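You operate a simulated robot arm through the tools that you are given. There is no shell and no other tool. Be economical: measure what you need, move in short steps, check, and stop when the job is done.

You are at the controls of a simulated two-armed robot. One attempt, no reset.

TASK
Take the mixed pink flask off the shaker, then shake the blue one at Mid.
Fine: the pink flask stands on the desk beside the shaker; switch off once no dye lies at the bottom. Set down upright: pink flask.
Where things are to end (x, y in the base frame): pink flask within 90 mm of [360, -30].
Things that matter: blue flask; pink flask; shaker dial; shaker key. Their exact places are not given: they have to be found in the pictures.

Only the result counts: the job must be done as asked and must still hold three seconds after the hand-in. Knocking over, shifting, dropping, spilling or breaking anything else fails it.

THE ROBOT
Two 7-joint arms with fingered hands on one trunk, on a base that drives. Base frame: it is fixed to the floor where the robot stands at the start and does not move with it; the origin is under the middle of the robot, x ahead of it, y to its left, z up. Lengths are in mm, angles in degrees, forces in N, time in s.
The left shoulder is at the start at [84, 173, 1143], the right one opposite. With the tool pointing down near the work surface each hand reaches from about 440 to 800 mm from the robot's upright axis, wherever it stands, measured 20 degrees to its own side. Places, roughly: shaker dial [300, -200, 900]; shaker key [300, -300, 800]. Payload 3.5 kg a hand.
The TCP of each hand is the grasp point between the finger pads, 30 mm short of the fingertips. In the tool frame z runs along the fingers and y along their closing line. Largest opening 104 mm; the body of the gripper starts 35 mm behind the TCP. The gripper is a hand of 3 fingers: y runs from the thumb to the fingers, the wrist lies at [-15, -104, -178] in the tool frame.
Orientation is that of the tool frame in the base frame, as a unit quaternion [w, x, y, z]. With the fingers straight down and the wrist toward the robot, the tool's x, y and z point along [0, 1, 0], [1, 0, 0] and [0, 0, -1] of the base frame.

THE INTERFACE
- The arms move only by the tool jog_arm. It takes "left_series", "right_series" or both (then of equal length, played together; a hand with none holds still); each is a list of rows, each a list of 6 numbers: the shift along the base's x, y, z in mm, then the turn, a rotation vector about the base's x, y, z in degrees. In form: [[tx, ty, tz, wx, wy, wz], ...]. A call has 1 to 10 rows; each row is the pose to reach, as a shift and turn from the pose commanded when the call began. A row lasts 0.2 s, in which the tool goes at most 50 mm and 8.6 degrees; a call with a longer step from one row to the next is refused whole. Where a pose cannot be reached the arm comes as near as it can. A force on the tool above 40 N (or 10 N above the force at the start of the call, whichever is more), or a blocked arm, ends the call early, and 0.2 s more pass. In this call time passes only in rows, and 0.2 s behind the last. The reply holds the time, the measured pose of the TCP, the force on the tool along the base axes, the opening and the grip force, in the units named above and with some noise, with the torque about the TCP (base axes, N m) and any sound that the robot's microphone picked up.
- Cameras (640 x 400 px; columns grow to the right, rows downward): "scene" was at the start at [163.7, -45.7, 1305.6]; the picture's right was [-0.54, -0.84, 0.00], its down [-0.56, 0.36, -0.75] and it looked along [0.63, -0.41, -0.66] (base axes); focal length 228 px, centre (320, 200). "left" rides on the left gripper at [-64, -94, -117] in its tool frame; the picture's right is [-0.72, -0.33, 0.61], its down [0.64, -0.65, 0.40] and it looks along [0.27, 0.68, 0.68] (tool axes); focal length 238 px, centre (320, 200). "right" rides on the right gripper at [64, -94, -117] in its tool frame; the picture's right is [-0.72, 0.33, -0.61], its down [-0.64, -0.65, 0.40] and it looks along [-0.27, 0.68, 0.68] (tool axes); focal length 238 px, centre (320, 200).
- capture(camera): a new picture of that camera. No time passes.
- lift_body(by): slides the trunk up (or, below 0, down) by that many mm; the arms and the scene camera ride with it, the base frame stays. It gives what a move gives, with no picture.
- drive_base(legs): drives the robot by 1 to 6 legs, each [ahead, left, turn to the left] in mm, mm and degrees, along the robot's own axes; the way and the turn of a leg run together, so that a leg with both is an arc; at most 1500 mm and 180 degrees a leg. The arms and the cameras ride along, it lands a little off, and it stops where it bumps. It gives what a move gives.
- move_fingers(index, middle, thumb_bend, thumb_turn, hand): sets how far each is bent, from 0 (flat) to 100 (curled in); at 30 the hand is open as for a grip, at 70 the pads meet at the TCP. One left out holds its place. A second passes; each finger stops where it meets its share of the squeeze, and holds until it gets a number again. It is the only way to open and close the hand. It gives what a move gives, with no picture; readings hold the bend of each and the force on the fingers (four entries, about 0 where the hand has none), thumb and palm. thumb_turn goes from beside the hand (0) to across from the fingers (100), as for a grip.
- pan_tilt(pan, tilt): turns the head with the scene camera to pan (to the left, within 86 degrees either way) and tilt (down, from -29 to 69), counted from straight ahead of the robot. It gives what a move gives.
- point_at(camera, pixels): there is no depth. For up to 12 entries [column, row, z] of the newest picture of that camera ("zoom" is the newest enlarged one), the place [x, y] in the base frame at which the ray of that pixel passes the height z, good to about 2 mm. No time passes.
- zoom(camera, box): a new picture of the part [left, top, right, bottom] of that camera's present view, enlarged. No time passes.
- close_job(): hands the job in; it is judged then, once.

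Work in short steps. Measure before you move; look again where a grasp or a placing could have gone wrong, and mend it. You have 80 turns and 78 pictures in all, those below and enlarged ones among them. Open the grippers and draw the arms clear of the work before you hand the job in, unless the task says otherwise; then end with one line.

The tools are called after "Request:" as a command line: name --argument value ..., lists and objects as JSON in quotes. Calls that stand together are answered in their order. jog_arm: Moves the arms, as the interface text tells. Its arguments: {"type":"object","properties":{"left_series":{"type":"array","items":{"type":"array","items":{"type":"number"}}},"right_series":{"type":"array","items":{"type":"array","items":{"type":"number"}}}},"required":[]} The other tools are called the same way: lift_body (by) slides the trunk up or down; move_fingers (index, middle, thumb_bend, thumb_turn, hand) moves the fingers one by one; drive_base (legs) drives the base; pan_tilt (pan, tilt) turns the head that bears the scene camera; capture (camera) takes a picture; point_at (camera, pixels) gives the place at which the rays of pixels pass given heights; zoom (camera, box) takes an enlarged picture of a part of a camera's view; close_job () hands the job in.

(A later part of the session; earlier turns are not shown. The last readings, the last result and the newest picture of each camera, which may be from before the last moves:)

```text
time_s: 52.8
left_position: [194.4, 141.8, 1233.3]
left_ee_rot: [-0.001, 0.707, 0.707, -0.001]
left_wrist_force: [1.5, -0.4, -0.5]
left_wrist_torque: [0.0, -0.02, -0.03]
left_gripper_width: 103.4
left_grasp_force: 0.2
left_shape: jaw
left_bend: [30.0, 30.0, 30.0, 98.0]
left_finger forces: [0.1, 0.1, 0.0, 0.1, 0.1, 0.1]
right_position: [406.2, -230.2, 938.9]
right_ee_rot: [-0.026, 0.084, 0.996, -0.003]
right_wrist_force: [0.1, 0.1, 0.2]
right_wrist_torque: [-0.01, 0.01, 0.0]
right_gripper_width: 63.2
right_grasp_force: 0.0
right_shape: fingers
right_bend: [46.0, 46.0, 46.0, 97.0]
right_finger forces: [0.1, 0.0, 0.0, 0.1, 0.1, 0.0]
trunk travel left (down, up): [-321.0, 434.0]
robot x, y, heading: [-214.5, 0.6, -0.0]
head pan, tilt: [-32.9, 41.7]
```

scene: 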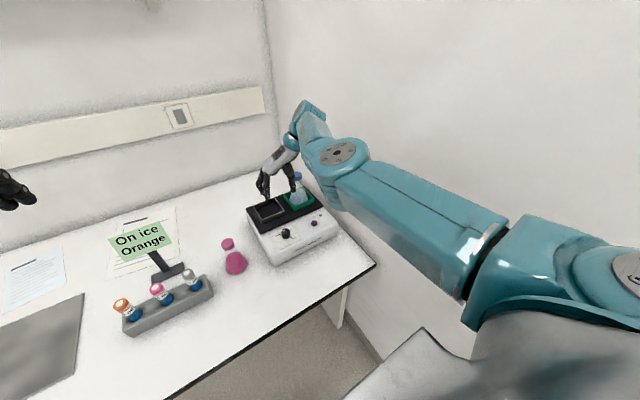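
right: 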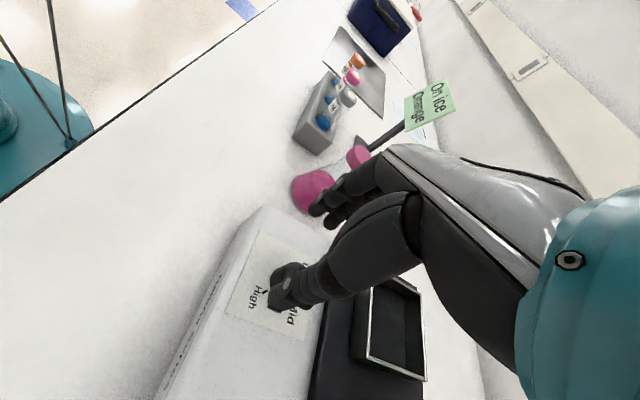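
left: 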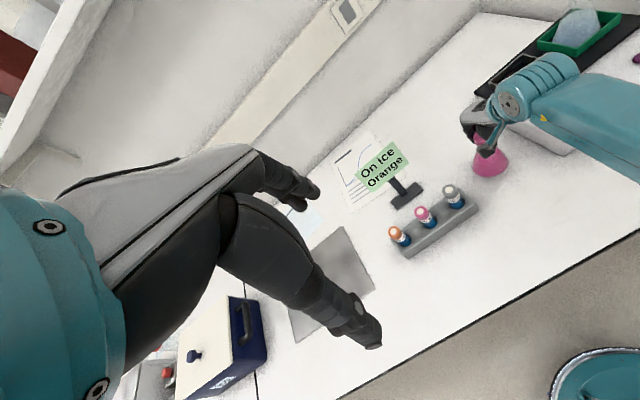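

Hand is at (406,-230,939). Check images before moving to the dial.

Request:
zoom --camera "scene" --box '[200, 80, 400, 260]'

Request:
jog_arm --right_series '[[-10, 0, 30, -1, 1, 0], [-30, 2, 40, -2, 2, 0], [-60, 5, 40, -3, 2, 0], [-60, 5, 40, -3, 2, 0]]'

```text
2.22 times, centred on (300, 170) of scene
```

zoom: 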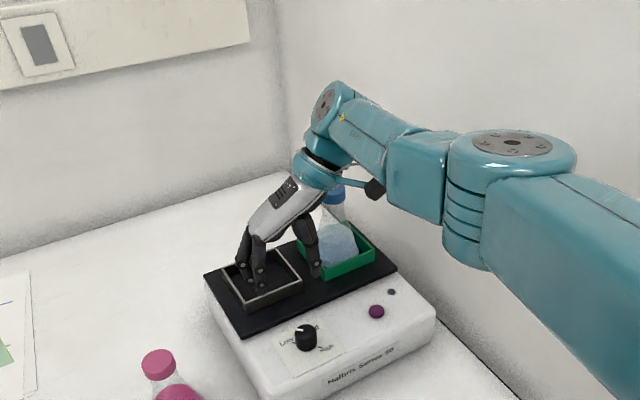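

```text
time_s: 53.8
left_position: [193.5, 140.9, 1233.4]
left_ee_rot: [0.0, 0.707, 0.707, 0.0]
left_wrist_force: [-0.6, 0.0, -0.3]
left_wrist_torque: [0.02, -0.03, 0.0]
left_gripper_width: 103.7
left_grasp_force: 0.0
left_shape: jaw
left_bend: [30.0, 30.0, 30.0, 98.0]
left_finger forces: [0.0, 0.0, 0.0, 0.0, 0.0, 0.1]
right_position: [404.8, -235.0, 972.1]
right_ee_rot: [-0.04, 0.084, 0.995, -0.03]
right_wrist_force: [-0.2, 0.9, 0.5]
right_wrist_torque: [0.02, -0.03, 0.03]
right_gripper_width: 62.9
right_grasp_force: 0.1
right_shape: fingers
right_bend: [46.0, 46.0, 46.0, 97.0]
right_finger forces: [0.0, 0.0, 0.1, 0.0, 0.0, 0.0]
right hand out of reach, approached as far as the arm can: row 1, 2, 3, 4
trunk travel left (down, up): [-321.0, 434.0]
robot x, y, heading: [-213.1, 2.5, -0.1]
head pan, tilt: [-32.9, 41.7]
```

Wrist limit near here. Drive back 40 mm and relax yaw to 55° while levelling the tool.

Request:
drive_base --legs '[[-40, 0, 0]]'

Request:
jog_arm --right_series '[[-5, 3, 10, 0.5, -1.4, -6.3], [-10, 5, 20, 1, -2.7, -12.6], [-15, 7, 25, 1.5, -4, -19], [-19, 9.5, 28, 1.9, -5.4, -25.3], [-19, 9.5, 28, 1.9, -5.4, -25.3]]'

Request:
capture --camera "scene"

```text
time_s: 54.6
left_position: [152.2, 140.3, 1234.8]
left_ee_rot: [0.001, 0.707, 0.707, 0.001]
left_wrist_force: [-0.6, 0.7, 0.3]
left_wrist_torque: [-0.01, -0.04, 0.01]
left_gripper_width: 103.3
left_grasp_force: 0.1
left_shape: jaw
left_bend: [30.0, 30.0, 30.0, 98.0]
left_finger forces: [0.0, 0.1, 0.1, 0.0, 0.0, 0.1]
right_position: [364.5, -236.4, 973.4]
right_ee_rot: [-0.039, 0.085, 0.995, -0.029]
right_wrist_force: [-0.8, 0.3, 0.8]
right_wrist_torque: [0.03, -0.03, -0.04]
right_gripper_width: 63.3
right_grasp_force: 0.0
right_shape: fingers
right_bend: [46.0, 46.0, 46.0, 97.0]
right_finger forces: [0.0, 0.0, 0.1, 0.0, 0.0, 0.1]
trunk travel left (down, up): [-321.0, 434.0]
robot x, y, heading: [-253.6, 0.5, -0.1]
head pan, tilt: [-32.9, 41.7]
```

```text
time_s: 55.8
left_position: [153.1, 141.0, 1232.8]
left_ee_rot: [0.0, 0.708, 0.707, 0.001]
left_wrist_force: [0.7, 0.3, -0.5]
left_wrist_torque: [-0.02, -0.01, 0.0]
left_gripper_width: 103.8
left_grasp_force: 0.0
left_shape: jaw
left_bend: [30.0, 30.0, 30.0, 98.0]
left_finger forces: [0.1, 0.0, 0.0, 0.0, 0.0, 0.1]
right_position: [426.6, -237.9, 995.8]
right_ee_rot: [-0.001, 0.301, 0.954, 0.0]
right_wrist_force: [-1.2, -0.2, 0.2]
right_wrist_torque: [0.0, 0.01, 0.0]
right_gripper_width: 63.1
right_grasp_force: 0.2
right_shape: fingers
right_bend: [46.0, 46.0, 46.0, 97.0]
right_finger forces: [0.0, 0.0, 0.0, 0.0, 0.0, 0.1]
right hand out of reach, approached as far as the arm can: row 1, 2, 3, 4, 5
trunk travel left (down, up): [-321.0, 434.0]
robot x, y, heading: [-253.3, 2.6, -0.4]
head pan, tilt: [-32.9, 41.7]
```

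```text
24 pictures are left
```

scene: 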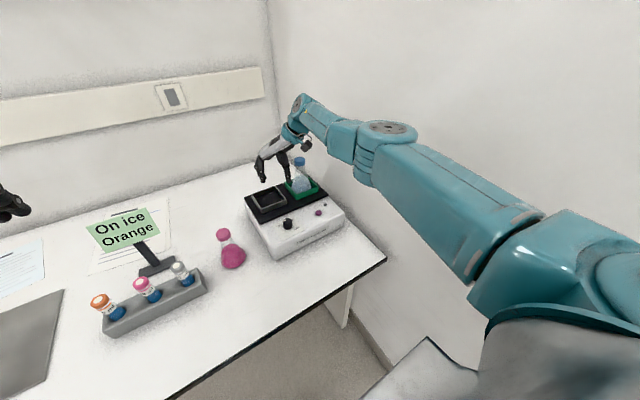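

The arm seems stuck fully stretched (wrist–shoulder distance constant ≈560). I try pulling up and inward with yaw relaxing to break out of the singular posture.

Request:
jog_arm --right_series '[[-20, 0, 30, 0, 0, -8], [-40, 0, 60, 0, 0, -16], [-70, 0, 90, 0, 0, -24], [-100, 0, 120, 0, 0, -32], [-100, 0, 120, 0, 0, -40], [-100, 0, 120, 0, 0, -48]]'

Request:
capture --camera "scene"

```text
time_s: 57.2
left_position: [152.2, 130.9, 1234.9]
left_ee_rot: [-0.002, 0.708, 0.706, 0.004]
left_wrist_force: [-0.2, -1.7, 0.1]
left_wrist_torque: [0.17, -0.06, 0.05]
left_gripper_width: 103.7
left_grasp_force: 0.1
left_shape: jaw
left_bend: [30.0, 30.0, 30.0, 98.0]
left_finger forces: [0.1, 0.1, 0.1, 0.0, 0.0, 0.1]
right_position: [470.0, -332.3, 1143.4]
right_ee_rot: [-0.003, 0.662, 0.749, 0.004]
right_wrist_force: [0.2, -0.2, -0.5]
right_wrist_torque: [-0.01, -0.03, 0.0]
right_gripper_width: 62.8
right_grasp_force: 0.1
right_shape: fingers
right_bend: [46.0, 46.0, 46.0, 98.0]
right_finger forces: [0.0, 0.0, 0.1, 0.0, 0.1, 0.1]
right hand out of reach, approached as far as the arm can: row 1, 2, 3, 4, 5, 6
trunk travel left (down, up): [-321.0, 434.0]
robot x, y, heading: [-255.8, -1.1, -0.0]
head pan, tilt: [-32.9, 41.7]
```

```text
23 pictures are left
```

scene: 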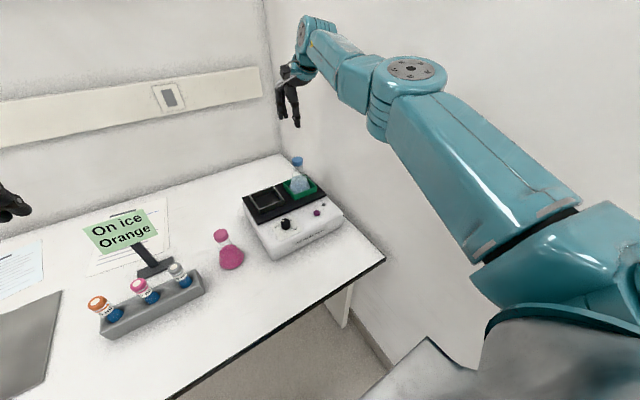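

Still on the stretched sphere. Hold a few rows to see if it converges toward the command.

Request:
jog_arm --right_series '[[0, 0, 0, 0, 0, 0], [-30, -30, 0, 0, 0, 0], [-60, -50, 0, 0, 0, 0], [-90, -50, 0, 0, 0, 0], [-120, -50, 0, 0, 0, 0], [-120, -50, 0, 0, 0, 0]]'

```text
time_s: 58.6
left_position: [154.5, 141.6, 1234.0]
left_ee_rot: [-0.001, 0.707, 0.707, 0.0]
left_wrist_force: [-0.2, -0.4, 0.6]
left_wrist_torque: [-0.03, 0.0, -0.01]
left_gripper_width: 103.6
left_grasp_force: 0.0
left_shape: jaw
left_bend: [30.0, 30.0, 30.0, 98.0]
left_finger forces: [0.0, 0.0, 0.1, 0.0, 0.0, 0.0]
right_position: [444.5, -402.8, 1164.8]
right_ee_rot: [0.0, 0.662, 0.75, 0.001]
right_wrist_force: [0.1, -0.3, -0.8]
right_wrist_torque: [-0.02, -0.03, 0.02]
right_gripper_width: 62.8
right_grasp_force: 0.1
right_shape: fingers
right_bend: [46.0, 46.0, 46.0, 98.0]
right_finger forces: [0.0, 0.0, 0.0, 0.0, 0.0, 0.1]
right hand out of reach, approached as far as the arm can: row 2, 3, 4, 5, 6
trunk travel left (down, up): [-321.0, 434.0]
robot x, y, heading: [-251.2, 2.1, -0.4]
head pan, tilt: [-32.9, 41.7]
```

Summary of reach: it works when the wrist is well below the shoulder and 430–530 mm away. I raise the trunk 150 mm and bring the hand to (386,-225,1080), yaw 0, inside that band.

Request:
lift_body --by 150

Request:
jog_arm --right_series '[[-7, 20, -30, 0, 0, -2], [-14, 45, -60, 0, 0, -4], [-21, 70, -90, 0, 0, -6], [-28, 95, -120, 0, 0, -7], [-35, 115, -150, 0, 0, -7], [-42, 135, -180, 0, 0, -7], [-50, 155, -210, 0, 0, -7], [-58, 178, -235, 0, 0, -7], [-58, 178, -235, 0, 0, -7]]'

Request:
capture --camera "scene"

```text
time_s: 60.4
left_position: [153.6, 141.3, 1382.9]
left_ee_rot: [0.0, 0.707, 0.707, -0.001]
left_wrist_force: [0.1, 0.3, -0.2]
left_wrist_torque: [-0.04, 0.04, -0.02]
left_gripper_width: 103.8
left_grasp_force: 0.0
left_shape: jaw
left_bend: [30.0, 30.0, 30.0, 98.0]
left_finger forces: [0.0, 0.0, 0.1, 0.0, 0.1, 0.1]
right_position: [422.8, -400.3, 1358.8]
right_ee_rot: [0.024, 0.663, 0.748, 0.022]
right_wrist_force: [0.3, 0.5, 0.5]
right_wrist_torque: [0.01, -0.01, 0.0]
right_gripper_width: 62.7
right_grasp_force: 0.0
right_shape: fingers
right_bend: [46.0, 46.0, 46.0, 98.0]
right_finger forces: [0.0, 0.0, 0.0, 0.1, 0.0, 0.0]
trunk travel left (down, up): [-471.0, 284.0]
robot x, y, heading: [-251.7, 0.2, -0.3]
head pan, tilt: [-32.9, 41.7]
```

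```text
time_s: 62.4
left_position: [154.1, 140.1, 1383.6]
left_ee_rot: [0.0, 0.707, 0.707, 0.0]
left_wrist_force: [-1.0, -0.5, 0.8]
left_wrist_torque: [-0.03, -0.02, 0.0]
left_gripper_width: 103.7
left_grasp_force: 0.1
left_shape: jaw
left_bend: [30.0, 30.0, 30.0, 98.0]
left_finger forces: [0.1, 0.0, 0.0, 0.0, 0.1, 0.0]
right_position: [365.9, -227.8, 1123.2]
right_ee_rot: [0.025, 0.706, 0.707, 0.022]
right_wrist_force: [0.4, 0.6, 0.1]
right_wrist_torque: [-0.02, 0.01, 0.03]
right_gripper_width: 62.5
right_grasp_force: 0.1
right_shape: fingers
right_bend: [46.0, 46.0, 46.0, 98.0]
right_finger forces: [0.0, 0.0, 0.0, 0.0, 0.0, 0.1]
right hand out of reach, approached as far as the arm can: row 8, 9
trunk travel left (down, up): [-471.0, 284.0]
robot x, y, heading: [-251.8, 3.1, 0.2]
head pan, tilt: [-32.9, 41.7]
```

```text
22 pictures are left
```

scene: 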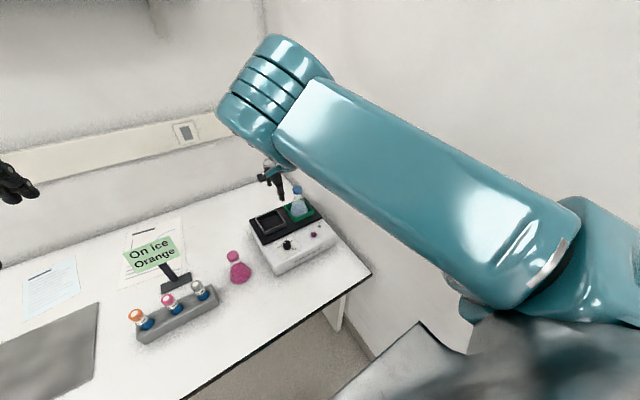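

Elbow is now truly up, hand (366,-228,1123) with ~4° tilt. Continue down toward the dial while levelling.

Request:
jog_arm --right_series '[[-5, 1, -30, 0, 1, 0], [-10, 2, -60, 0, 2, 0], [-15, 2, -90, 0.1, 3, 0], [-20, 2, -120, 0.2, 3.8, 0], [-20, 2, -120, 0.2, 3.8, 0]]'

```text
time_s: 63.6
left_position: [154.0, 139.5, 1383.6]
left_ee_rot: [0.0, 0.707, 0.707, 0.0]
left_wrist_force: [0.3, -0.1, 0.0]
left_wrist_torque: [0.02, -0.02, -0.01]
left_gripper_width: 103.8
left_grasp_force: 0.1
left_shape: jaw
left_bend: [30.0, 30.0, 30.0, 98.0]
left_finger forces: [0.1, 0.2, 0.0, 0.0, 0.0, 0.0]
right_position: [347.2, -223.2, 1004.0]
right_ee_rot: [0.001, 0.707, 0.707, -0.001]
right_wrist_force: [0.6, 0.0, -0.4]
right_wrist_torque: [-0.01, 0.01, 0.0]
right_gripper_width: 62.6
right_grasp_force: 0.1
right_shape: fingers
right_bend: [46.0, 46.0, 46.0, 98.0]
right_finger forces: [0.0, 0.0, 0.0, 0.0, 0.0, 0.0]
trunk travel left (down, up): [-471.0, 284.0]
robot x, y, heading: [-249.8, 1.9, -0.1]
head pan, tilt: [-32.9, 41.7]
```

Exact pose now (347,-223,1004). Drive forward 50 mm for reach margin, then return over the dial with +50° yaw, lower.

Request:
drive_base --legs '[[50, 0, 0]]'

Request:
jog_arm --right_series '[[-8, 0, -5, 0, 0, 8], [-16, -1, -10, 0, 0, 16], [-24, -1, -20, 0, 0, 24], [-32, -2, -30, 0, 0, 32], [-42, -2, -45, 0, 0, 40], [-51, -2, -60, 0, 0, 48], [-51, -2, -70, 0, 0, 50], [-51, -2, -70, 0, 0, 50]]'

Request:
capture --camera "right"

```text
time_s: 64.5
left_position: [203.4, 142.0, 1384.4]
left_ee_rot: [-0.001, 0.707, 0.707, -0.001]
left_wrist_force: [0.4, -0.3, -0.6]
left_wrist_torque: [0.0, 0.03, 0.0]
left_gripper_width: 103.6
left_grasp_force: 0.0
left_shape: jaw
left_bend: [30.0, 30.0, 30.0, 98.0]
left_finger forces: [0.0, 0.1, 0.1, 0.0, 0.0, 0.1]
right_position: [396.6, -223.1, 1004.1]
right_ee_rot: [0.0, 0.707, 0.708, -0.002]
right_wrist_force: [0.8, -0.6, 0.0]
right_wrist_torque: [0.02, 0.01, 0.02]
right_gripper_width: 62.4
right_grasp_force: 0.0
right_shape: fingers
right_bend: [46.0, 46.0, 46.0, 98.0]
right_finger forces: [0.1, 0.1, 0.1, 0.1, 0.0, 0.1]
trunk travel left (down, up): [-471.0, 284.0]
robot x, y, heading: [-205.6, 1.0, 0.0]
head pan, tilt: [-32.9, 41.7]
```

```text
time_s: 66.3
left_position: [202.5, 141.6, 1382.9]
left_ee_rot: [0.0, 0.707, 0.707, 0.0]
left_wrist_force: [-0.4, -0.3, -0.7]
left_wrist_torque: [0.01, 0.01, -0.01]
left_gripper_width: 103.5
left_grasp_force: 0.1
left_shape: jaw
left_bend: [30.0, 30.0, 30.0, 98.0]
left_finger forces: [0.1, 0.0, 0.0, 0.0, 0.0, 0.0]
right_position: [344.0, -225.7, 933.8]
right_ee_rot: [0.002, 0.341, 0.94, -0.001]
right_wrist_force: [-0.1, -0.1, -0.4]
right_wrist_torque: [-0.02, 0.0, -0.01]
right_gripper_width: 62.5
right_grasp_force: 0.0
right_shape: fingers
right_bend: [46.0, 46.0, 46.0, 98.0]
right_finger forces: [0.1, 0.0, 0.0, 0.0, 0.0, 0.1]
trunk travel left (down, up): [-471.0, 284.0]
robot x, y, heading: [-201.6, -0.9, -0.0]
head pan, tilt: [-32.9, 41.7]
```

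```text
21 pictures are left
```

right: 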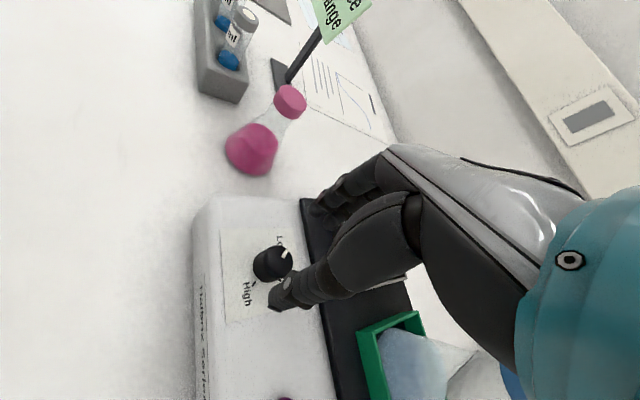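

On target over the knob at yaw 50°. Descend to TCP ≈ 884.

Request:
jog_arm --right_series '[[1, 0, -20, 0, 0, 0], [1.5, 0, -35, 0, 0, 0], [1.5, 0, -44, 0, 0, 0], [1.5, 0, -50, 0, 0, 0], [1.5, 0, -50, 0, 0, 0]]'

Request:
zoom --camera "right" --box '[200, 170, 400, 330]'

Request:
zoom --camera "scene" --box '[220, 170, 350, 300]'

```text
time_s: 67.5
left_position: [202.0, 139.9, 1382.4]
left_ee_rot: [0.0, 0.707, 0.707, 0.0]
left_wrist_force: [1.3, -0.3, 0.5]
left_wrist_torque: [-0.03, -0.02, 0.0]
left_gripper_width: 103.9
left_grasp_force: 0.1
left_shape: jaw
left_bend: [30.0, 30.0, 30.0, 98.0]
left_finger forces: [0.1, 0.0, 0.0, 0.0, 0.0, 0.1]
right_position: [346.3, -226.5, 884.9]
right_ee_rot: [0.001, 0.342, 0.94, -0.001]
right_wrist_force: [0.1, -0.1, 0.2]
right_wrist_torque: [0.0, 0.01, -0.01]
right_gripper_width: 62.6
right_grasp_force: 0.1
right_shape: fingers
right_bend: [46.0, 46.0, 46.0, 98.0]
right_finger forces: [0.0, 0.0, 0.0, 0.0, 0.1, 0.0]
trunk travel left (down, up): [-471.0, 284.0]
robot x, y, heading: [-196.9, 3.7, -0.2]
head pan, tilt: [-32.9, 41.7]
```

```text
2.50 times, centred on (300, 250) of right
```

zoom: 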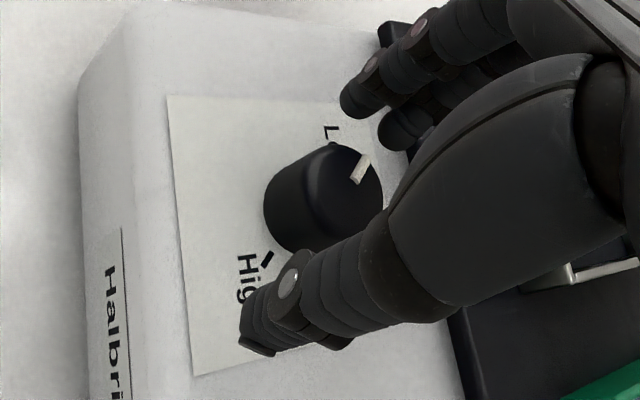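

```text
3.08 times, centred on (285, 235) of scene
```

zoom: 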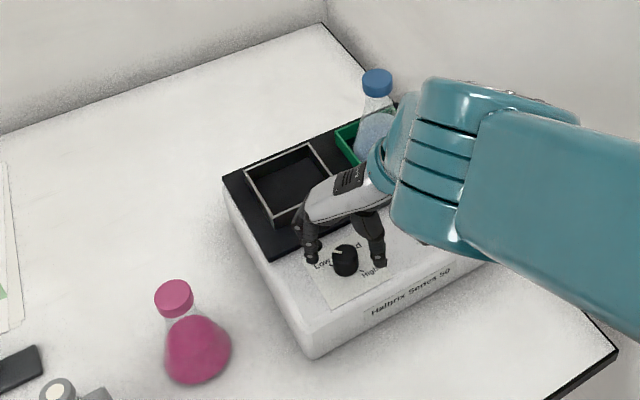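

Fingers straddle the knob. Lower 4 mm more and close.

Request:
jog_arm --right_series '[[0, 0.5, -2, 0, 0, 0], [0, 0.5, -4, 0, 0, 0]]'

Request:
move_fingers --hand "right" --index 68 --middle 68 --thumb_bend 68

Request:
zoom --camera "right" --box '[200, 170, 400, 330]'

```text
time_s: 68.1
left_position: [202.1, 140.1, 1383.5]
left_ee_rot: [0.0, 0.708, 0.707, 0.0]
left_wrist_force: [-1.0, 0.6, 0.9]
left_wrist_torque: [0.0, 0.03, -0.01]
left_gripper_width: 103.8
left_grasp_force: 0.0
left_shape: jaw
left_bend: [30.0, 30.0, 30.0, 98.0]
left_finger forces: [0.1, 0.1, 0.0, 0.0, 0.0, 0.1]
right_position: [345.7, -225.1, 879.9]
right_ee_rot: [0.001, 0.341, 0.94, -0.002]
right_wrist_force: [0.7, 0.7, 0.2]
right_wrist_torque: [-0.02, -0.01, 0.0]
right_gripper_width: 62.5
right_grasp_force: 0.1
right_shape: fingers
right_bend: [46.0, 46.0, 46.0, 98.0]
right_finger forces: [0.0, 0.1, 0.0, 0.1, 0.1, 0.1]
trunk travel left (down, up): [-471.0, 284.0]
robot x, y, heading: [-199.2, 4.3, -0.0]
head pan, tilt: [-32.9, 41.7]
```

```text
time_s: 69.1
left_position: [203.1, 140.6, 1384.3]
left_ee_rot: [0.0, 0.707, 0.707, 0.0]
left_wrist_force: [0.4, -0.1, 0.2]
left_wrist_torque: [0.01, 0.0, -0.03]
left_gripper_width: 103.9
left_grasp_force: 0.2
left_shape: jaw
left_bend: [30.0, 30.0, 30.0, 98.0]
left_finger forces: [0.0, 0.0, 0.0, 0.0, 0.0, 0.1]
right_position: [347.4, -223.3, 880.3]
right_ee_rot: [0.002, 0.341, 0.94, 0.0]
right_wrist_force: [4.1, 3.3, -0.7]
right_wrist_torque: [0.11, -0.1, 0.02]
right_gripper_width: 22.9
right_grasp_force: 7.6
right_shape: fingers
right_bend: [61.0, 64.0, 63.0, 97.0]
right_finger forces: [5.5, 5.0, 0.1, 0.1, 4.7, 0.0]
trunk travel left (down, up): [-471.0, 284.0]
robot x, y, heading: [-201.4, -0.4, 0.2]
head pan, tilt: [-32.9, 41.7]
```

```text
2.50 times, centred on (300, 250) of right
```

zoom: 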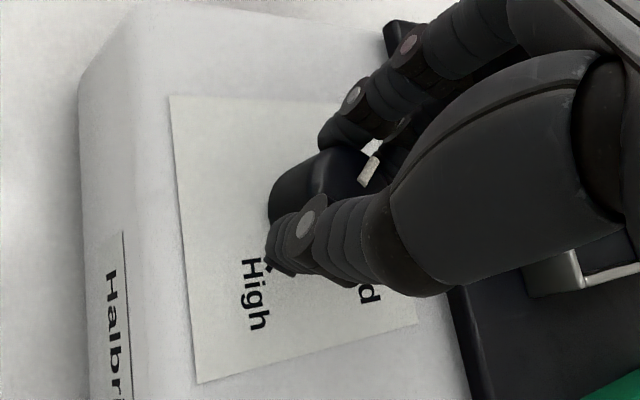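

Gripped firmly. Turn clockwise 80° (10 rows).

Request:
jog_arm --right_series '[[0, 0, 0, 0, 0, -8], [0, 0, 0, 0, 0, -16], [0, 0, 0, 0, 0, -24], [0, 0, 0, 0, 0, -32], [0, 0, 0, 0, 0, -40], [0, 0, 0, 0, 0, -48], [0, 0, 0, 0, 0, -56], [0, 0, 0, 0, 0, -64], [0, 0, 0, 0, 0, -72], [0, 0, 0, 0, 0, -80]]'

Request:
capture --camera "right"

Request:
zoom --camera "scene" --box '[240, 200, 320, 290]'

```text
time_s: 71.3
left_position: [202.5, 142.1, 1384.9]
left_ee_rot: [0.0, 0.707, 0.707, -0.001]
left_wrist_force: [0.0, 0.2, 0.2]
left_wrist_torque: [0.01, -0.02, -0.01]
left_gripper_width: 103.7
left_grasp_force: 0.0
left_shape: jaw
left_bend: [30.0, 30.0, 30.0, 98.0]
left_finger forces: [0.0, 0.1, 0.1, 0.1, 0.0, 0.0]
right_position: [358.9, -229.0, 876.9]
right_ee_rot: [-0.001, 0.865, 0.501, -0.001]
right_wrist_force: [-2.6, 10.4, 6.5]
right_wrist_torque: [0.41, 0.18, -0.11]
right_gripper_width: 20.3
right_grasp_force: 6.0
right_shape: fingers
right_bend: [68.0, 68.0, 61.0, 93.0]
right_finger forces: [0.1, 0.0, 0.0, 0.0, 12.0, 0.0]
right hand out of reach, approached as far as the arm can: row 9, 10
trunk travel left (down, up): [-471.0, 284.0]
robot x, y, heading: [-201.0, 3.5, -0.1]
head pan, tilt: [-32.9, 41.7]
```

```text
17 pictures are left
```

right: 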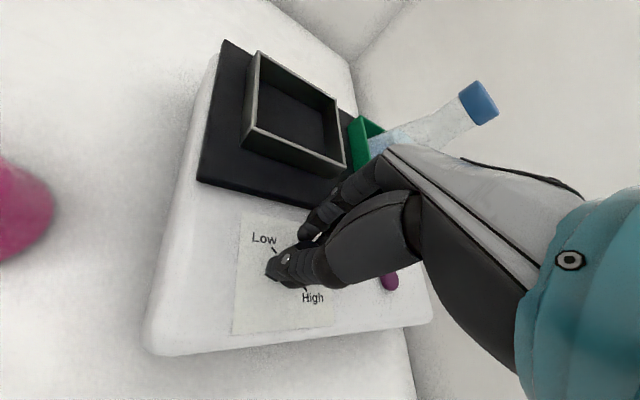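

```text
4.44 times, centred on (280, 245) of scene
```

zoom: 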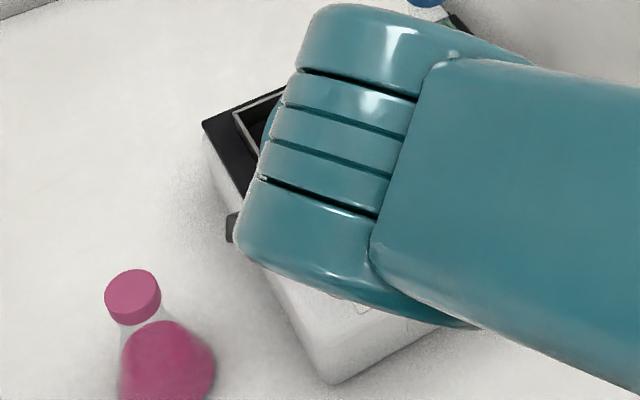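

The hand slid off at the end (x 359, fingers lost contact). Open and raise to look at the dial.

Request:
move_fingers --hand "right" --index 46 --middle 46 --thumb_bend 46

Request:
jog_arm --right_series '[[-3, 1, 15, 0, 0, 8], [-6, 2, 35, 0, 0, 16], [-9, 3, 60, 0, 0, 24], [-11, 3, 85, 0, 0, 32], [-13, 3, 90, 0, 0, 40], [-13, 3, 90, 0, 0, 48], [-13, 3, 90, 0, 0, 56], [-13, 3, 90, 0, 0, 64], [-13, 3, 90, 0, 0, 70]]'

Request:
zoom --camera "right" --box '[200, 170, 360, 330]'

```text
time_s: 72.3
left_position: [201.9, 142.2, 1382.8]
left_ee_rot: [0.001, 0.707, 0.707, 0.0]
left_wrist_force: [0.5, 0.3, 0.4]
left_wrist_torque: [0.0, 0.01, 0.0]
left_gripper_width: 103.5
left_grasp_force: 0.0
left_shape: jaw
left_bend: [30.0, 30.0, 30.0, 98.0]
left_finger forces: [0.0, 0.0, 0.1, 0.1, 0.0, 0.0]
right_position: [359.5, -231.7, 876.1]
right_ee_rot: [-0.001, 0.866, 0.499, -0.003]
right_wrist_force: [-4.2, -1.4, 0.1]
right_wrist_torque: [-0.07, 0.06, -0.06]
right_gripper_width: 59.7
right_grasp_force: 1.2
right_shape: fingers
right_bend: [48.0, 46.0, 46.0, 97.0]
right_finger forces: [3.2, 0.1, 0.0, 0.1, 0.0, 0.1]
trunk travel left (down, up): [-471.0, 284.0]
robot x, y, heading: [-203.6, 4.0, 0.1]
head pan, tilt: [-32.9, 41.7]
```

```text
time_s: 74.3
left_position: [202.5, 141.4, 1383.8]
left_ee_rot: [0.0, 0.707, 0.707, 0.0]
left_wrist_force: [0.0, 0.6, 0.6]
left_wrist_torque: [-0.02, -0.01, -0.01]
left_gripper_width: 103.5
left_grasp_force: 0.1
left_shape: jaw
left_bend: [30.0, 30.0, 30.0, 98.0]
left_finger forces: [0.0, 0.0, 0.0, 0.1, 0.0, 0.1]
right_position: [345.8, -229.3, 965.0]
right_ee_rot: [0.0, 0.422, 0.907, -0.001]
right_wrist_force: [-0.2, 0.8, 1.0]
right_wrist_torque: [-0.03, 0.03, 0.01]
right_gripper_width: 61.8
right_grasp_force: 0.1
right_shape: fingers
right_bend: [46.0, 46.0, 46.0, 97.0]
right_finger forces: [0.1, 0.1, 0.0, 0.1, 0.0, 0.0]
trunk travel left (down, up): [-471.0, 284.0]
robot x, y, heading: [-206.7, 3.2, 0.2]
head pan, tilt: [-32.9, 41.7]
```

```text
2.50 times, centred on (280, 250) of right
```

zoom: 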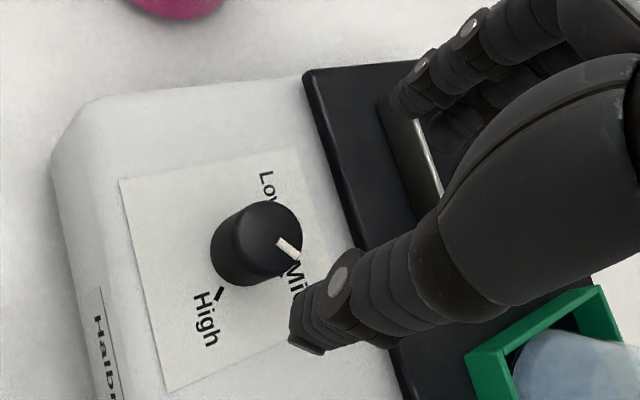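

Pointer now aims near Mid. Measure its angle.

Request:
point_at --camera "zoom" --pixels '[[279, 241, 864], [297, 257, 864], [262, 236, 864], [219, 293, 843], [285, 285, 843]]'

Request:
zoom --camera "right" --box '[240, 205, 300, 265]'

```text
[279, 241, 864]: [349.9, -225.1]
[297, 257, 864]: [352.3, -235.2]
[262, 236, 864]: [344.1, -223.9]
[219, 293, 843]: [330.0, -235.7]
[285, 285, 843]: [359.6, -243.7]
```

```text
6.67 times, centred on (270, 235) of right
```

zoom: 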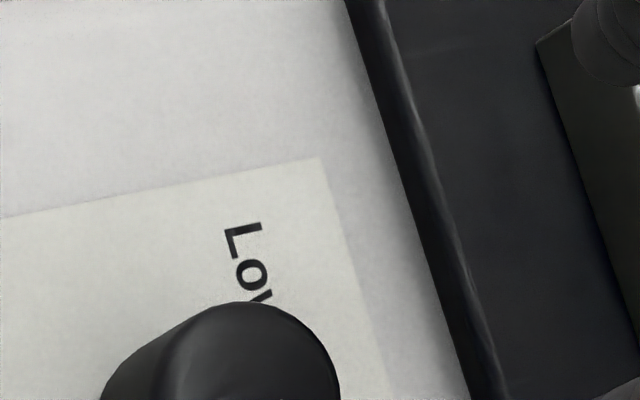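

I need a better angle measurement; raise 80 mm and zoom closely.

Request:
jog_arm --right_series '[[0, 0, 40, 0, 0, 5], [0, 0, 80, 0, 0, 10], [0, 0, 80, 0, 0, 10]]'

Request:
zoom --camera "right" --box '[200, 215, 300, 315]'

```text
time_s: 75.1
left_position: [204.3, 140.9, 1384.2]
left_ee_rot: [0.0, 0.707, 0.707, 0.0]
left_wrist_force: [-0.1, -0.1, 0.0]
left_wrist_torque: [0.0, -0.01, 0.01]
left_gripper_width: 103.5
left_grasp_force: 0.1
left_shape: jaw
left_bend: [30.0, 30.0, 30.0, 98.0]
left_finger forces: [0.0, 0.0, 0.0, 0.0, 0.1, 0.0]
right_position: [347.5, -230.0, 1045.0]
right_ee_rot: [0.001, 0.341, 0.94, -0.001]
right_wrist_force: [0.1, 0.1, 0.0]
right_wrist_torque: [0.01, 0.01, 0.02]
right_gripper_width: 61.9
right_grasp_force: 0.1
right_shape: fingers
right_bend: [46.0, 46.0, 46.0, 97.0]
right_finger forces: [0.0, 0.0, 0.0, 0.0, 0.0, 0.0]
trunk travel left (down, up): [-471.0, 284.0]
robot x, y, heading: [-202.3, 4.0, 0.2]
head pan, tilt: [-32.9, 41.7]
```

```text
4.00 times, centred on (250, 265) of right
```

zoom: 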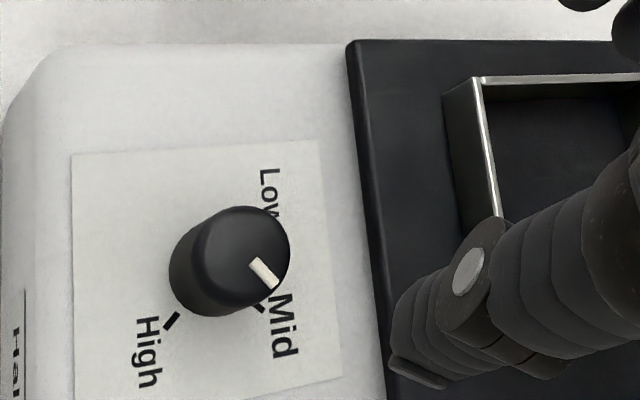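

Pointer is at ≈-45…-49°, i.e. on Mid. Next: close fingers to a point and move above the key (≈(341,-338)), yaw back to 0.

Request:
move_fingers --hand "right" --index 70 --middle 70 --thumb_bend 70

Request:
jog_arm --right_series '[[0, -14, 0, 0, 0, -7.2], [-1, -28, 0, 0, 0, -14.4], [-2, -42, -5, 0, 0, -21.6], [-3, -56, -15, 0, 0, -28.8], [-4, -70, -30, 0, 0, -36], [-5, -84, -45, 0, 0, -43], [-6, -98, -65, 0, 0, -50], [-6, -108, -85, 0, 0, -50], [-6, -108, -85, 0, 0, -50]]'

Request:
zoom --camera "right" --box '[150, 180, 400, 380]'

```text
time_s: 76.1
left_position: [203.0, 141.5, 1383.7]
left_ee_rot: [0.0, 0.707, 0.707, 0.001]
left_wrist_force: [0.1, 0.0, 0.0]
left_wrist_torque: [0.0, 0.03, -0.04]
left_gripper_width: 103.9
left_grasp_force: 0.0
left_shape: jaw
left_bend: [30.0, 30.0, 30.0, 98.0]
left_finger forces: [0.0, 0.0, 0.1, 0.1, 0.1, 0.0]
right_position: [346.3, -229.9, 1045.8]
right_ee_rot: [0.001, 0.342, 0.94, -0.001]
right_wrist_force: [0.4, 0.3, 1.2]
right_wrist_torque: [-0.03, 0.02, -0.01]
right_gripper_width: 1.4
right_grasp_force: 0.1
right_shape: fingers
right_bend: [70.0, 70.0, 70.0, 97.0]
right_finger forces: [0.0, 0.0, 0.1, 0.1, 0.1, 0.0]
trunk travel left (down, up): [-471.0, 284.0]
robot x, y, heading: [-204.3, 4.5, -0.1]
head pan, tilt: [-32.9, 41.7]
```

```text
time_s: 78.1
left_position: [203.4, 140.8, 1382.7]
left_ee_rot: [0.0, 0.707, 0.707, 0.0]
left_wrist_force: [0.0, 0.5, -0.3]
left_wrist_torque: [0.02, -0.01, 0.0]
left_gripper_width: 103.7
left_grasp_force: 0.0
left_shape: jaw
left_bend: [30.0, 30.0, 30.0, 98.0]
left_finger forces: [0.0, 0.0, 0.1, 0.0, 0.0, 0.0]
right_position: [341.2, -335.9, 960.2]
right_ee_rot: [0.0, 0.707, 0.707, -0.002]
right_wrist_force: [0.5, 0.6, -0.3]
right_wrist_torque: [-0.01, -0.01, 0.0]
right_gripper_width: 1.6
right_grasp_force: 0.1
right_shape: fingers
right_bend: [70.0, 70.0, 70.0, 97.0]
right_finger forces: [0.0, 0.1, 0.0, 0.0, 0.0, 0.0]
trunk travel left (down, up): [-471.0, 284.0]
robot x, y, heading: [-201.6, 2.2, 0.1]
head pan, tilt: [-32.9, 41.7]
```

```text
2.00 times, centred on (275, 280) of right
```

zoom: 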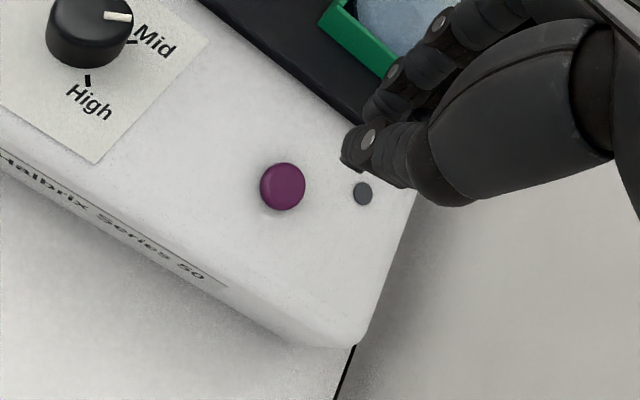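

Pointer and Mid tick are parallel in this view — set at Mid. Measure the key.

Request:
point_at --camera "zoom" --pixels '[[284, 186, 846], [284, 186, 850], [363, 193, 843]]'

```text
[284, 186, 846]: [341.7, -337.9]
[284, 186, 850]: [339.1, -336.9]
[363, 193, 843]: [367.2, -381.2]
```

Key at (341,-337.5). Descend toward it; press gently and watch force/sound.

Request:
jog_arm --right_series '[[0, -1.5, -40, 0, 0, 0], [0, -1.5, -70, 0, 0, 0], [0, -1.5, -78, 0, 0, 0], [0, -1.5, -82, 0, 0, 0]]'

Request:
jog_arm --right_series '[[0, 0, -2, 0, 0, 0], [0, 0, -4, 0, 0, 0]]'

Request:
zoom --camera "right" --box '[180, 160, 400, 340]'

```text
time_s: 79.1
left_position: [203.3, 142.1, 1384.0]
left_ee_rot: [0.0, 0.707, 0.707, -0.001]
left_wrist_force: [0.0, 0.8, 0.5]
left_wrist_torque: [-0.01, 0.02, 0.01]
left_gripper_width: 103.6
left_grasp_force: 0.1
left_shape: jaw
left_bend: [30.0, 30.0, 30.0, 98.0]
left_finger forces: [0.0, 0.1, 0.1, 0.0, 0.1, 0.1]
right_position: [341.2, -338.6, 878.6]
right_ee_rot: [0.001, 0.707, 0.707, -0.002]
right_wrist_force: [0.2, 0.1, 0.0]
right_wrist_torque: [-0.01, -0.03, -0.01]
right_gripper_width: 1.5
right_grasp_force: 0.1
right_shape: fingers
right_bend: [70.0, 70.0, 70.0, 97.0]
right_finger forces: [0.1, 0.1, 0.0, 0.0, 0.0, 0.0]
trunk travel left (down, up): [-471.0, 284.0]
robot x, y, heading: [-203.6, 4.9, 0.1]
head pan, tilt: [-32.9, 41.7]
```

```text
time_s: 79.7
left_position: [202.1, 141.1, 1383.9]
left_ee_rot: [0.0, 0.707, 0.708, 0.0]
left_wrist_force: [-0.8, -0.1, -0.2]
left_wrist_torque: [0.02, 0.0, 0.02]
left_gripper_width: 103.9
left_grasp_force: 0.0
left_shape: jaw
left_bend: [30.0, 30.0, 30.0, 98.0]
left_finger forces: [0.0, 0.0, 0.0, 0.0, 0.0, 0.0]
right_position: [342.4, -338.0, 873.5]
right_ee_rot: [0.001, 0.707, 0.707, -0.001]
right_wrist_force: [0.1, 0.8, 0.7]
right_wrist_torque: [0.01, -0.01, -0.01]
right_gripper_width: 1.3
right_grasp_force: 0.0
right_shape: fingers
right_bend: [70.0, 70.0, 70.0, 97.0]
right_finger forces: [0.4, 0.1, 0.0, 0.0, 0.0, 0.1]
trunk travel left (down, up): [-471.0, 284.0]
robot x, y, heading: [-202.8, 3.6, -0.0]
head pan, tilt: [-32.9, 41.7]
```

```text
2.22 times, centred on (290, 250) of right
```

zoom: 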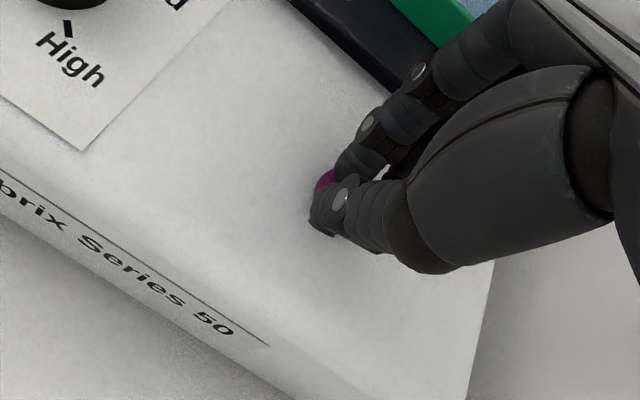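

Touching begins (index 0.4 N). Press on in small steps, then back up.

Request:
jog_arm --right_series '[[0, 0, -2, 0, 0, 0], [0, 0, -4, 0, 0, 0]]'

```text
time_s: 80.3
left_position: [201.6, 140.8, 1384.1]
left_ee_rot: [-0.001, 0.707, 0.707, 0.0]
left_wrist_force: [0.7, 0.7, 0.6]
left_wrist_torque: [0.0, -0.01, 0.0]
left_gripper_width: 103.6
left_grasp_force: 0.1
left_shape: jaw
left_bend: [30.0, 30.0, 30.0, 98.0]
left_finger forces: [0.1, 0.0, 0.1, 0.1, 0.0, 0.0]
right_position: [341.8, -338.4, 870.5]
right_ee_rot: [0.002, 0.707, 0.707, -0.001]
right_wrist_force: [1.9, -0.6, 6.1]
right_wrist_torque: [0.05, -0.15, -0.05]
right_gripper_width: 0.9
right_grasp_force: 3.4
right_shape: fingers
right_bend: [70.0, 70.0, 70.0, 97.0]
right_finger forces: [5.8, 0.4, 0.0, 0.0, 0.0, 0.1]
trunk travel left (down, up): [-471.0, 284.0]
robot x, y, heading: [-199.8, 2.1, 0.2]
head pan, tilt: [-32.9, 41.7]
heard: click
```

Click heard at 6 N. Lift off and look at lamp and blue flask.

Request:
jog_arm --right_series '[[0, 0, 10, 0, 0, 0], [0, 0, 40, 0, 0, 0], [0, 0, 70, 0, 0, 0]]'

Request:
zoom --camera "right" --box '[150, 130, 450, 370]'

Request:
zoom --camera "scene" --box '[230, 160, 350, 270]'

```text
time_s: 81.1
left_position: [202.3, 140.8, 1383.7]
left_ee_rot: [0.0, 0.707, 0.707, 0.0]
left_wrist_force: [0.2, 0.5, 0.1]
left_wrist_torque: [0.02, 0.01, 0.0]
left_gripper_width: 103.7
left_grasp_force: 0.1
left_shape: jaw
left_bend: [30.0, 30.0, 30.0, 98.0]
left_finger forces: [0.1, 0.0, 0.0, 0.1, 0.0, 0.0]
right_position: [340.4, -338.5, 939.5]
right_ee_rot: [0.001, 0.706, 0.708, -0.003]
right_wrist_force: [0.1, -0.5, 0.1]
right_wrist_torque: [0.0, 0.0, -0.02]
right_gripper_width: 1.3
right_grasp_force: 0.0
right_shape: fingers
right_bend: [70.0, 70.0, 70.0, 97.0]
right_finger forces: [0.0, 0.0, 0.0, 0.0, 0.0, 0.0]
trunk travel left (down, up): [-471.0, 284.0]
robot x, y, heading: [-199.6, -4.0, 0.1]
head pan, tilt: [-32.9, 41.7]
```

```text
1.67 times, centred on (300, 250) of right
```

zoom: 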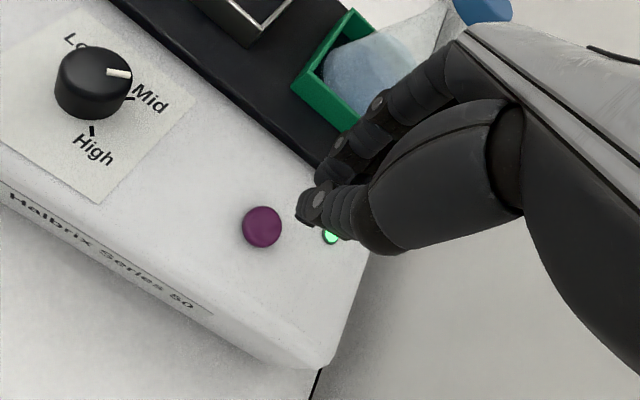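

```text
3.64 times, centred on (290, 215) of scene
```

zoom: 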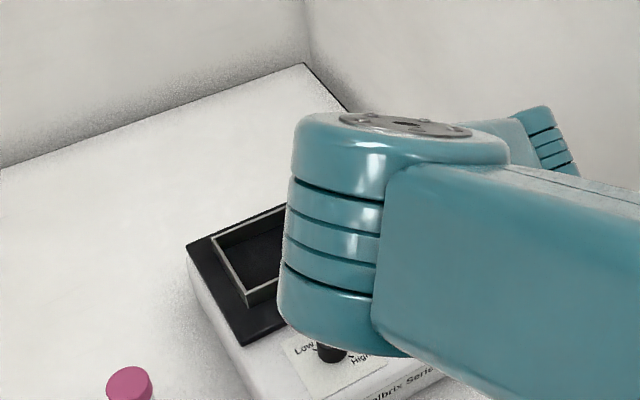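

Lamp is green — running. Move the hand to where the right camera sees the blue flask freely, letting time pass.

Request:
jog_arm --right_series '[[-20, -25, 15, 0, 0, 0], [-40, -50, 30, 0, 0, 0], [-55, -70, 40, 0, 0, 0], [-55, -70, 40, 0, 0, 0]]'

Request:
zoom --camera "right" --box '[140, 80, 380, 270]'

```text
time_s: 82.1
left_position: [202.8, 141.7, 1383.1]
left_ee_rot: [0.0, 0.707, 0.707, 0.0]
left_wrist_force: [-0.4, 0.2, 0.4]
left_wrist_torque: [0.02, 0.0, 0.0]
left_gripper_width: 103.7
left_grasp_force: 0.0
left_shape: jaw
left_bend: [30.0, 30.0, 30.0, 98.0]
left_finger forces: [0.0, 0.0, 0.1, 0.1, 0.0, 0.0]
right_position: [285.5, -411.1, 979.4]
right_ee_rot: [0.001, 0.706, 0.708, -0.001]
right_wrist_force: [-0.6, -0.8, 0.6]
right_wrist_torque: [-0.01, 0.0, 0.0]
right_gripper_width: 1.1
right_grasp_force: 0.1
right_shape: fingers
right_bend: [70.0, 70.0, 70.0, 97.0]
right_finger forces: [0.0, 0.0, 0.0, 0.0, 0.0, 0.1]
trunk travel left (down, up): [-471.0, 284.0]
robot x, y, heading: [-204.4, 3.3, 0.2]
head pan, tilt: [-32.9, 41.7]
```

```text
2.11 times, centred on (260, 175) of right
```

zoom: 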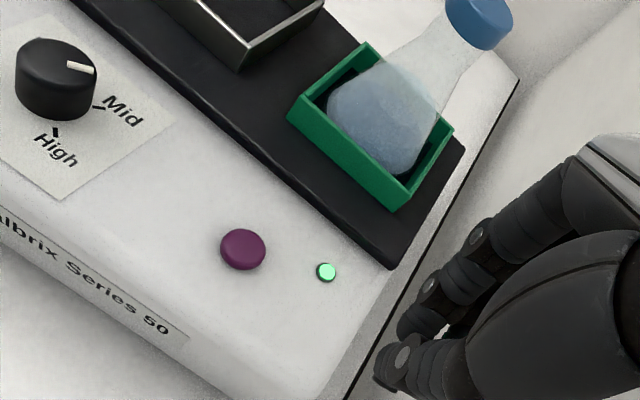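

Good view. Let 2 s pass and zoom tightly on the flask.

Request:
jog_arm --right_series '[[0, 0, 0, 0, 0, 0], [0, 0, 0, 0, 0, 0], [0, 0, 0, 0, 0, 0], [0, 0, 0, 0, 0, 0], [0, 0, 0, 0, 0, 0], [0, 0, 0, 0, 0, 0], [0, 0, 0, 0, 0, 0], [0, 0, 0, 0, 0, 0], [0, 0, 0, 0, 0, 0], [0, 0, 0, 0, 0, 0]]'

Request:
zoom --camera "right" --box '[245, 90, 345, 180]'

```text
time_s: 84.3
left_position: [201.6, 141.7, 1384.3]
left_ee_rot: [0.0, 0.707, 0.707, 0.0]
left_wrist_force: [0.3, -0.3, -0.2]
left_wrist_torque: [-0.03, -0.05, -0.02]
left_gripper_width: 103.8
left_grasp_force: 0.1
left_shape: jaw
left_bend: [30.0, 30.0, 30.0, 98.0]
left_finger forces: [0.0, 0.0, 0.0, 0.1, 0.0, 0.1]
right_position: [285.5, -410.7, 978.4]
right_ee_rot: [0.001, 0.707, 0.707, -0.002]
right_wrist_force: [0.4, -0.2, 0.0]
right_wrist_torque: [-0.01, 0.05, 0.0]
right_gripper_width: 1.2
right_grasp_force: 0.0
right_shape: fingers
right_bend: [70.0, 70.0, 70.0, 97.0]
right_finger forces: [0.1, 0.0, 0.1, 0.0, 0.0, 0.0]
trunk travel left (down, up): [-471.0, 284.0]
robot x, y, heading: [-203.6, 2.9, 0.1]
head pan, tilt: [-32.9, 41.7]
```

```text
4.44 times, centred on (295, 135) of right
```

zoom: 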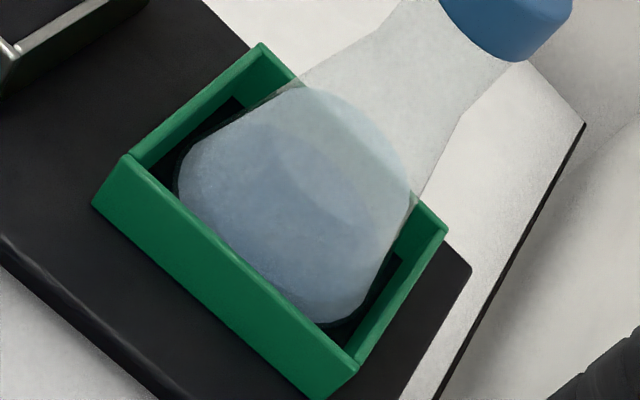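

There's still pale liquid over a bluer zone; keep shaking ~7 s more.

Request:
jog_arm --right_series '[[0, 0, 0, 0, 0, 0], [0, 0, 0, 0, 0, 0], [0, 0, 0, 0, 0, 0], [0, 0, 0, 0, 0, 0], [0, 0, 0, 0, 0, 0], [0, 0, 0, 0, 0, 0], [0, 0, 0, 0, 0, 0], [0, 0, 0, 0, 0, 0], [0, 0, 0, 0, 0, 0], [0, 0, 0, 0, 0, 0]]'

Request:
jog_arm --right_series '[[0, 0, 0, 0, 0, 0], [0, 0, 0, 0, 0, 0], [0, 0, 0, 0, 0, 0], [0, 0, 0, 0, 0, 0], [0, 0, 0, 0, 0, 0], [0, 0, 0, 0, 0, 0], [0, 0, 0, 0, 0, 0], [0, 0, 0, 0, 0, 0], [0, 0, 0, 0, 0, 0], [0, 0, 0, 0, 0, 0]]'

Request:
jog_arm --right_series '[[0, 0, 0, 0, 0, 0], [0, 0, 0, 0, 0, 0], [0, 0, 0, 0, 0, 0], [0, 0, 0, 0, 0, 0], [0, 0, 0, 0, 0, 0], [0, 0, 0, 0, 0, 0], [0, 0, 0, 0, 0, 0], [0, 0, 0, 0, 0, 0], [0, 0, 0, 0, 0, 0], [0, 0, 0, 0, 0, 0]]'

Request:
zoom --camera "right" --box '[245, 90, 345, 180]'

```text
time_s: 86.5
left_position: [202.8, 140.6, 1384.4]
left_ee_rot: [0.0, 0.707, 0.707, 0.0]
left_wrist_force: [0.0, 1.2, -1.3]
left_wrist_torque: [0.03, -0.02, -0.02]
left_gripper_width: 103.4
left_grasp_force: 0.1
left_shape: jaw
left_bend: [30.0, 30.0, 30.0, 98.0]
left_finger forces: [0.0, 0.1, 0.1, 0.1, 0.1, 0.0]
right_position: [285.1, -411.0, 979.2]
right_ee_rot: [0.001, 0.707, 0.707, -0.001]
right_wrist_force: [-0.2, -0.5, -0.4]
right_wrist_torque: [0.03, 0.01, 0.02]
right_gripper_width: 1.1
right_grasp_force: 0.1
right_shape: fingers
right_bend: [70.0, 70.0, 70.0, 97.0]
right_finger forces: [0.0, 0.0, 0.1, 0.1, 0.0, 0.0]
trunk travel left (down, up): [-471.0, 284.0]
robot x, y, heading: [-203.1, 2.8, 0.2]
head pan, tilt: [-32.9, 41.7]
```

```text
time_s: 88.7
left_position: [202.9, 141.5, 1384.3]
left_ee_rot: [-0.001, 0.706, 0.708, 0.001]
left_wrist_force: [-0.8, -0.2, 0.0]
left_wrist_torque: [0.01, 0.01, 0.01]
left_gripper_width: 103.7
left_grasp_force: 0.1
left_shape: jaw
left_bend: [30.0, 30.0, 30.0, 98.0]
left_finger forces: [0.0, 0.1, 0.0, 0.0, 0.1, 0.0]
right_position: [285.4, -410.3, 979.8]
right_ee_rot: [0.001, 0.707, 0.708, -0.002]
right_wrist_force: [0.6, -0.6, 0.5]
right_wrist_torque: [-0.01, 0.04, 0.02]
right_gripper_width: 1.2
right_grasp_force: 0.2
right_shape: fingers
right_bend: [70.0, 70.0, 70.0, 97.0]
right_finger forces: [0.0, 0.1, 0.1, 0.0, 0.1, 0.1]
trunk travel left (down, up): [-471.0, 284.0]
robot x, y, heading: [-208.3, 1.6, 0.0]
head pan, tilt: [-32.9, 41.7]
```

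```text
time_s: 90.9
left_position: [203.2, 140.9, 1383.9]
left_ee_rot: [0.0, 0.707, 0.707, 0.0]
left_wrist_force: [0.0, -0.1, -0.4]
left_wrist_torque: [-0.02, 0.0, 0.01]
left_gripper_width: 103.8
left_grasp_force: 0.0
left_shape: jaw
left_bend: [30.0, 30.0, 30.0, 98.0]
left_finger forces: [0.1, 0.0, 0.0, 0.0, 0.0, 0.0]
right_position: [285.3, -410.9, 978.4]
right_ee_rot: [0.001, 0.707, 0.707, -0.002]
right_wrist_force: [-0.2, -0.4, 0.5]
right_wrist_torque: [0.0, 0.02, 0.03]
right_gripper_width: 1.2
right_grasp_force: 0.0
right_shape: fingers
right_bend: [70.0, 70.0, 70.0, 97.0]
right_finger forces: [0.0, 0.0, 0.0, 0.1, 0.0, 0.0]
trunk travel left (down, up): [-471.0, 284.0]
robot x, y, heading: [-202.5, 2.0, -0.2]
head pan, tilt: [-32.9, 41.7]
```

```text
4.44 times, centred on (295, 135) of right
```

zoom: 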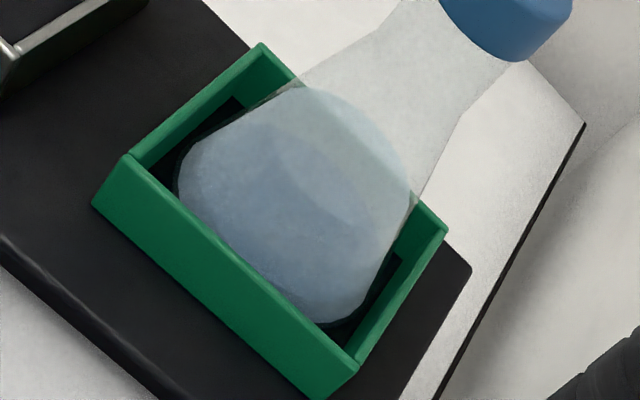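

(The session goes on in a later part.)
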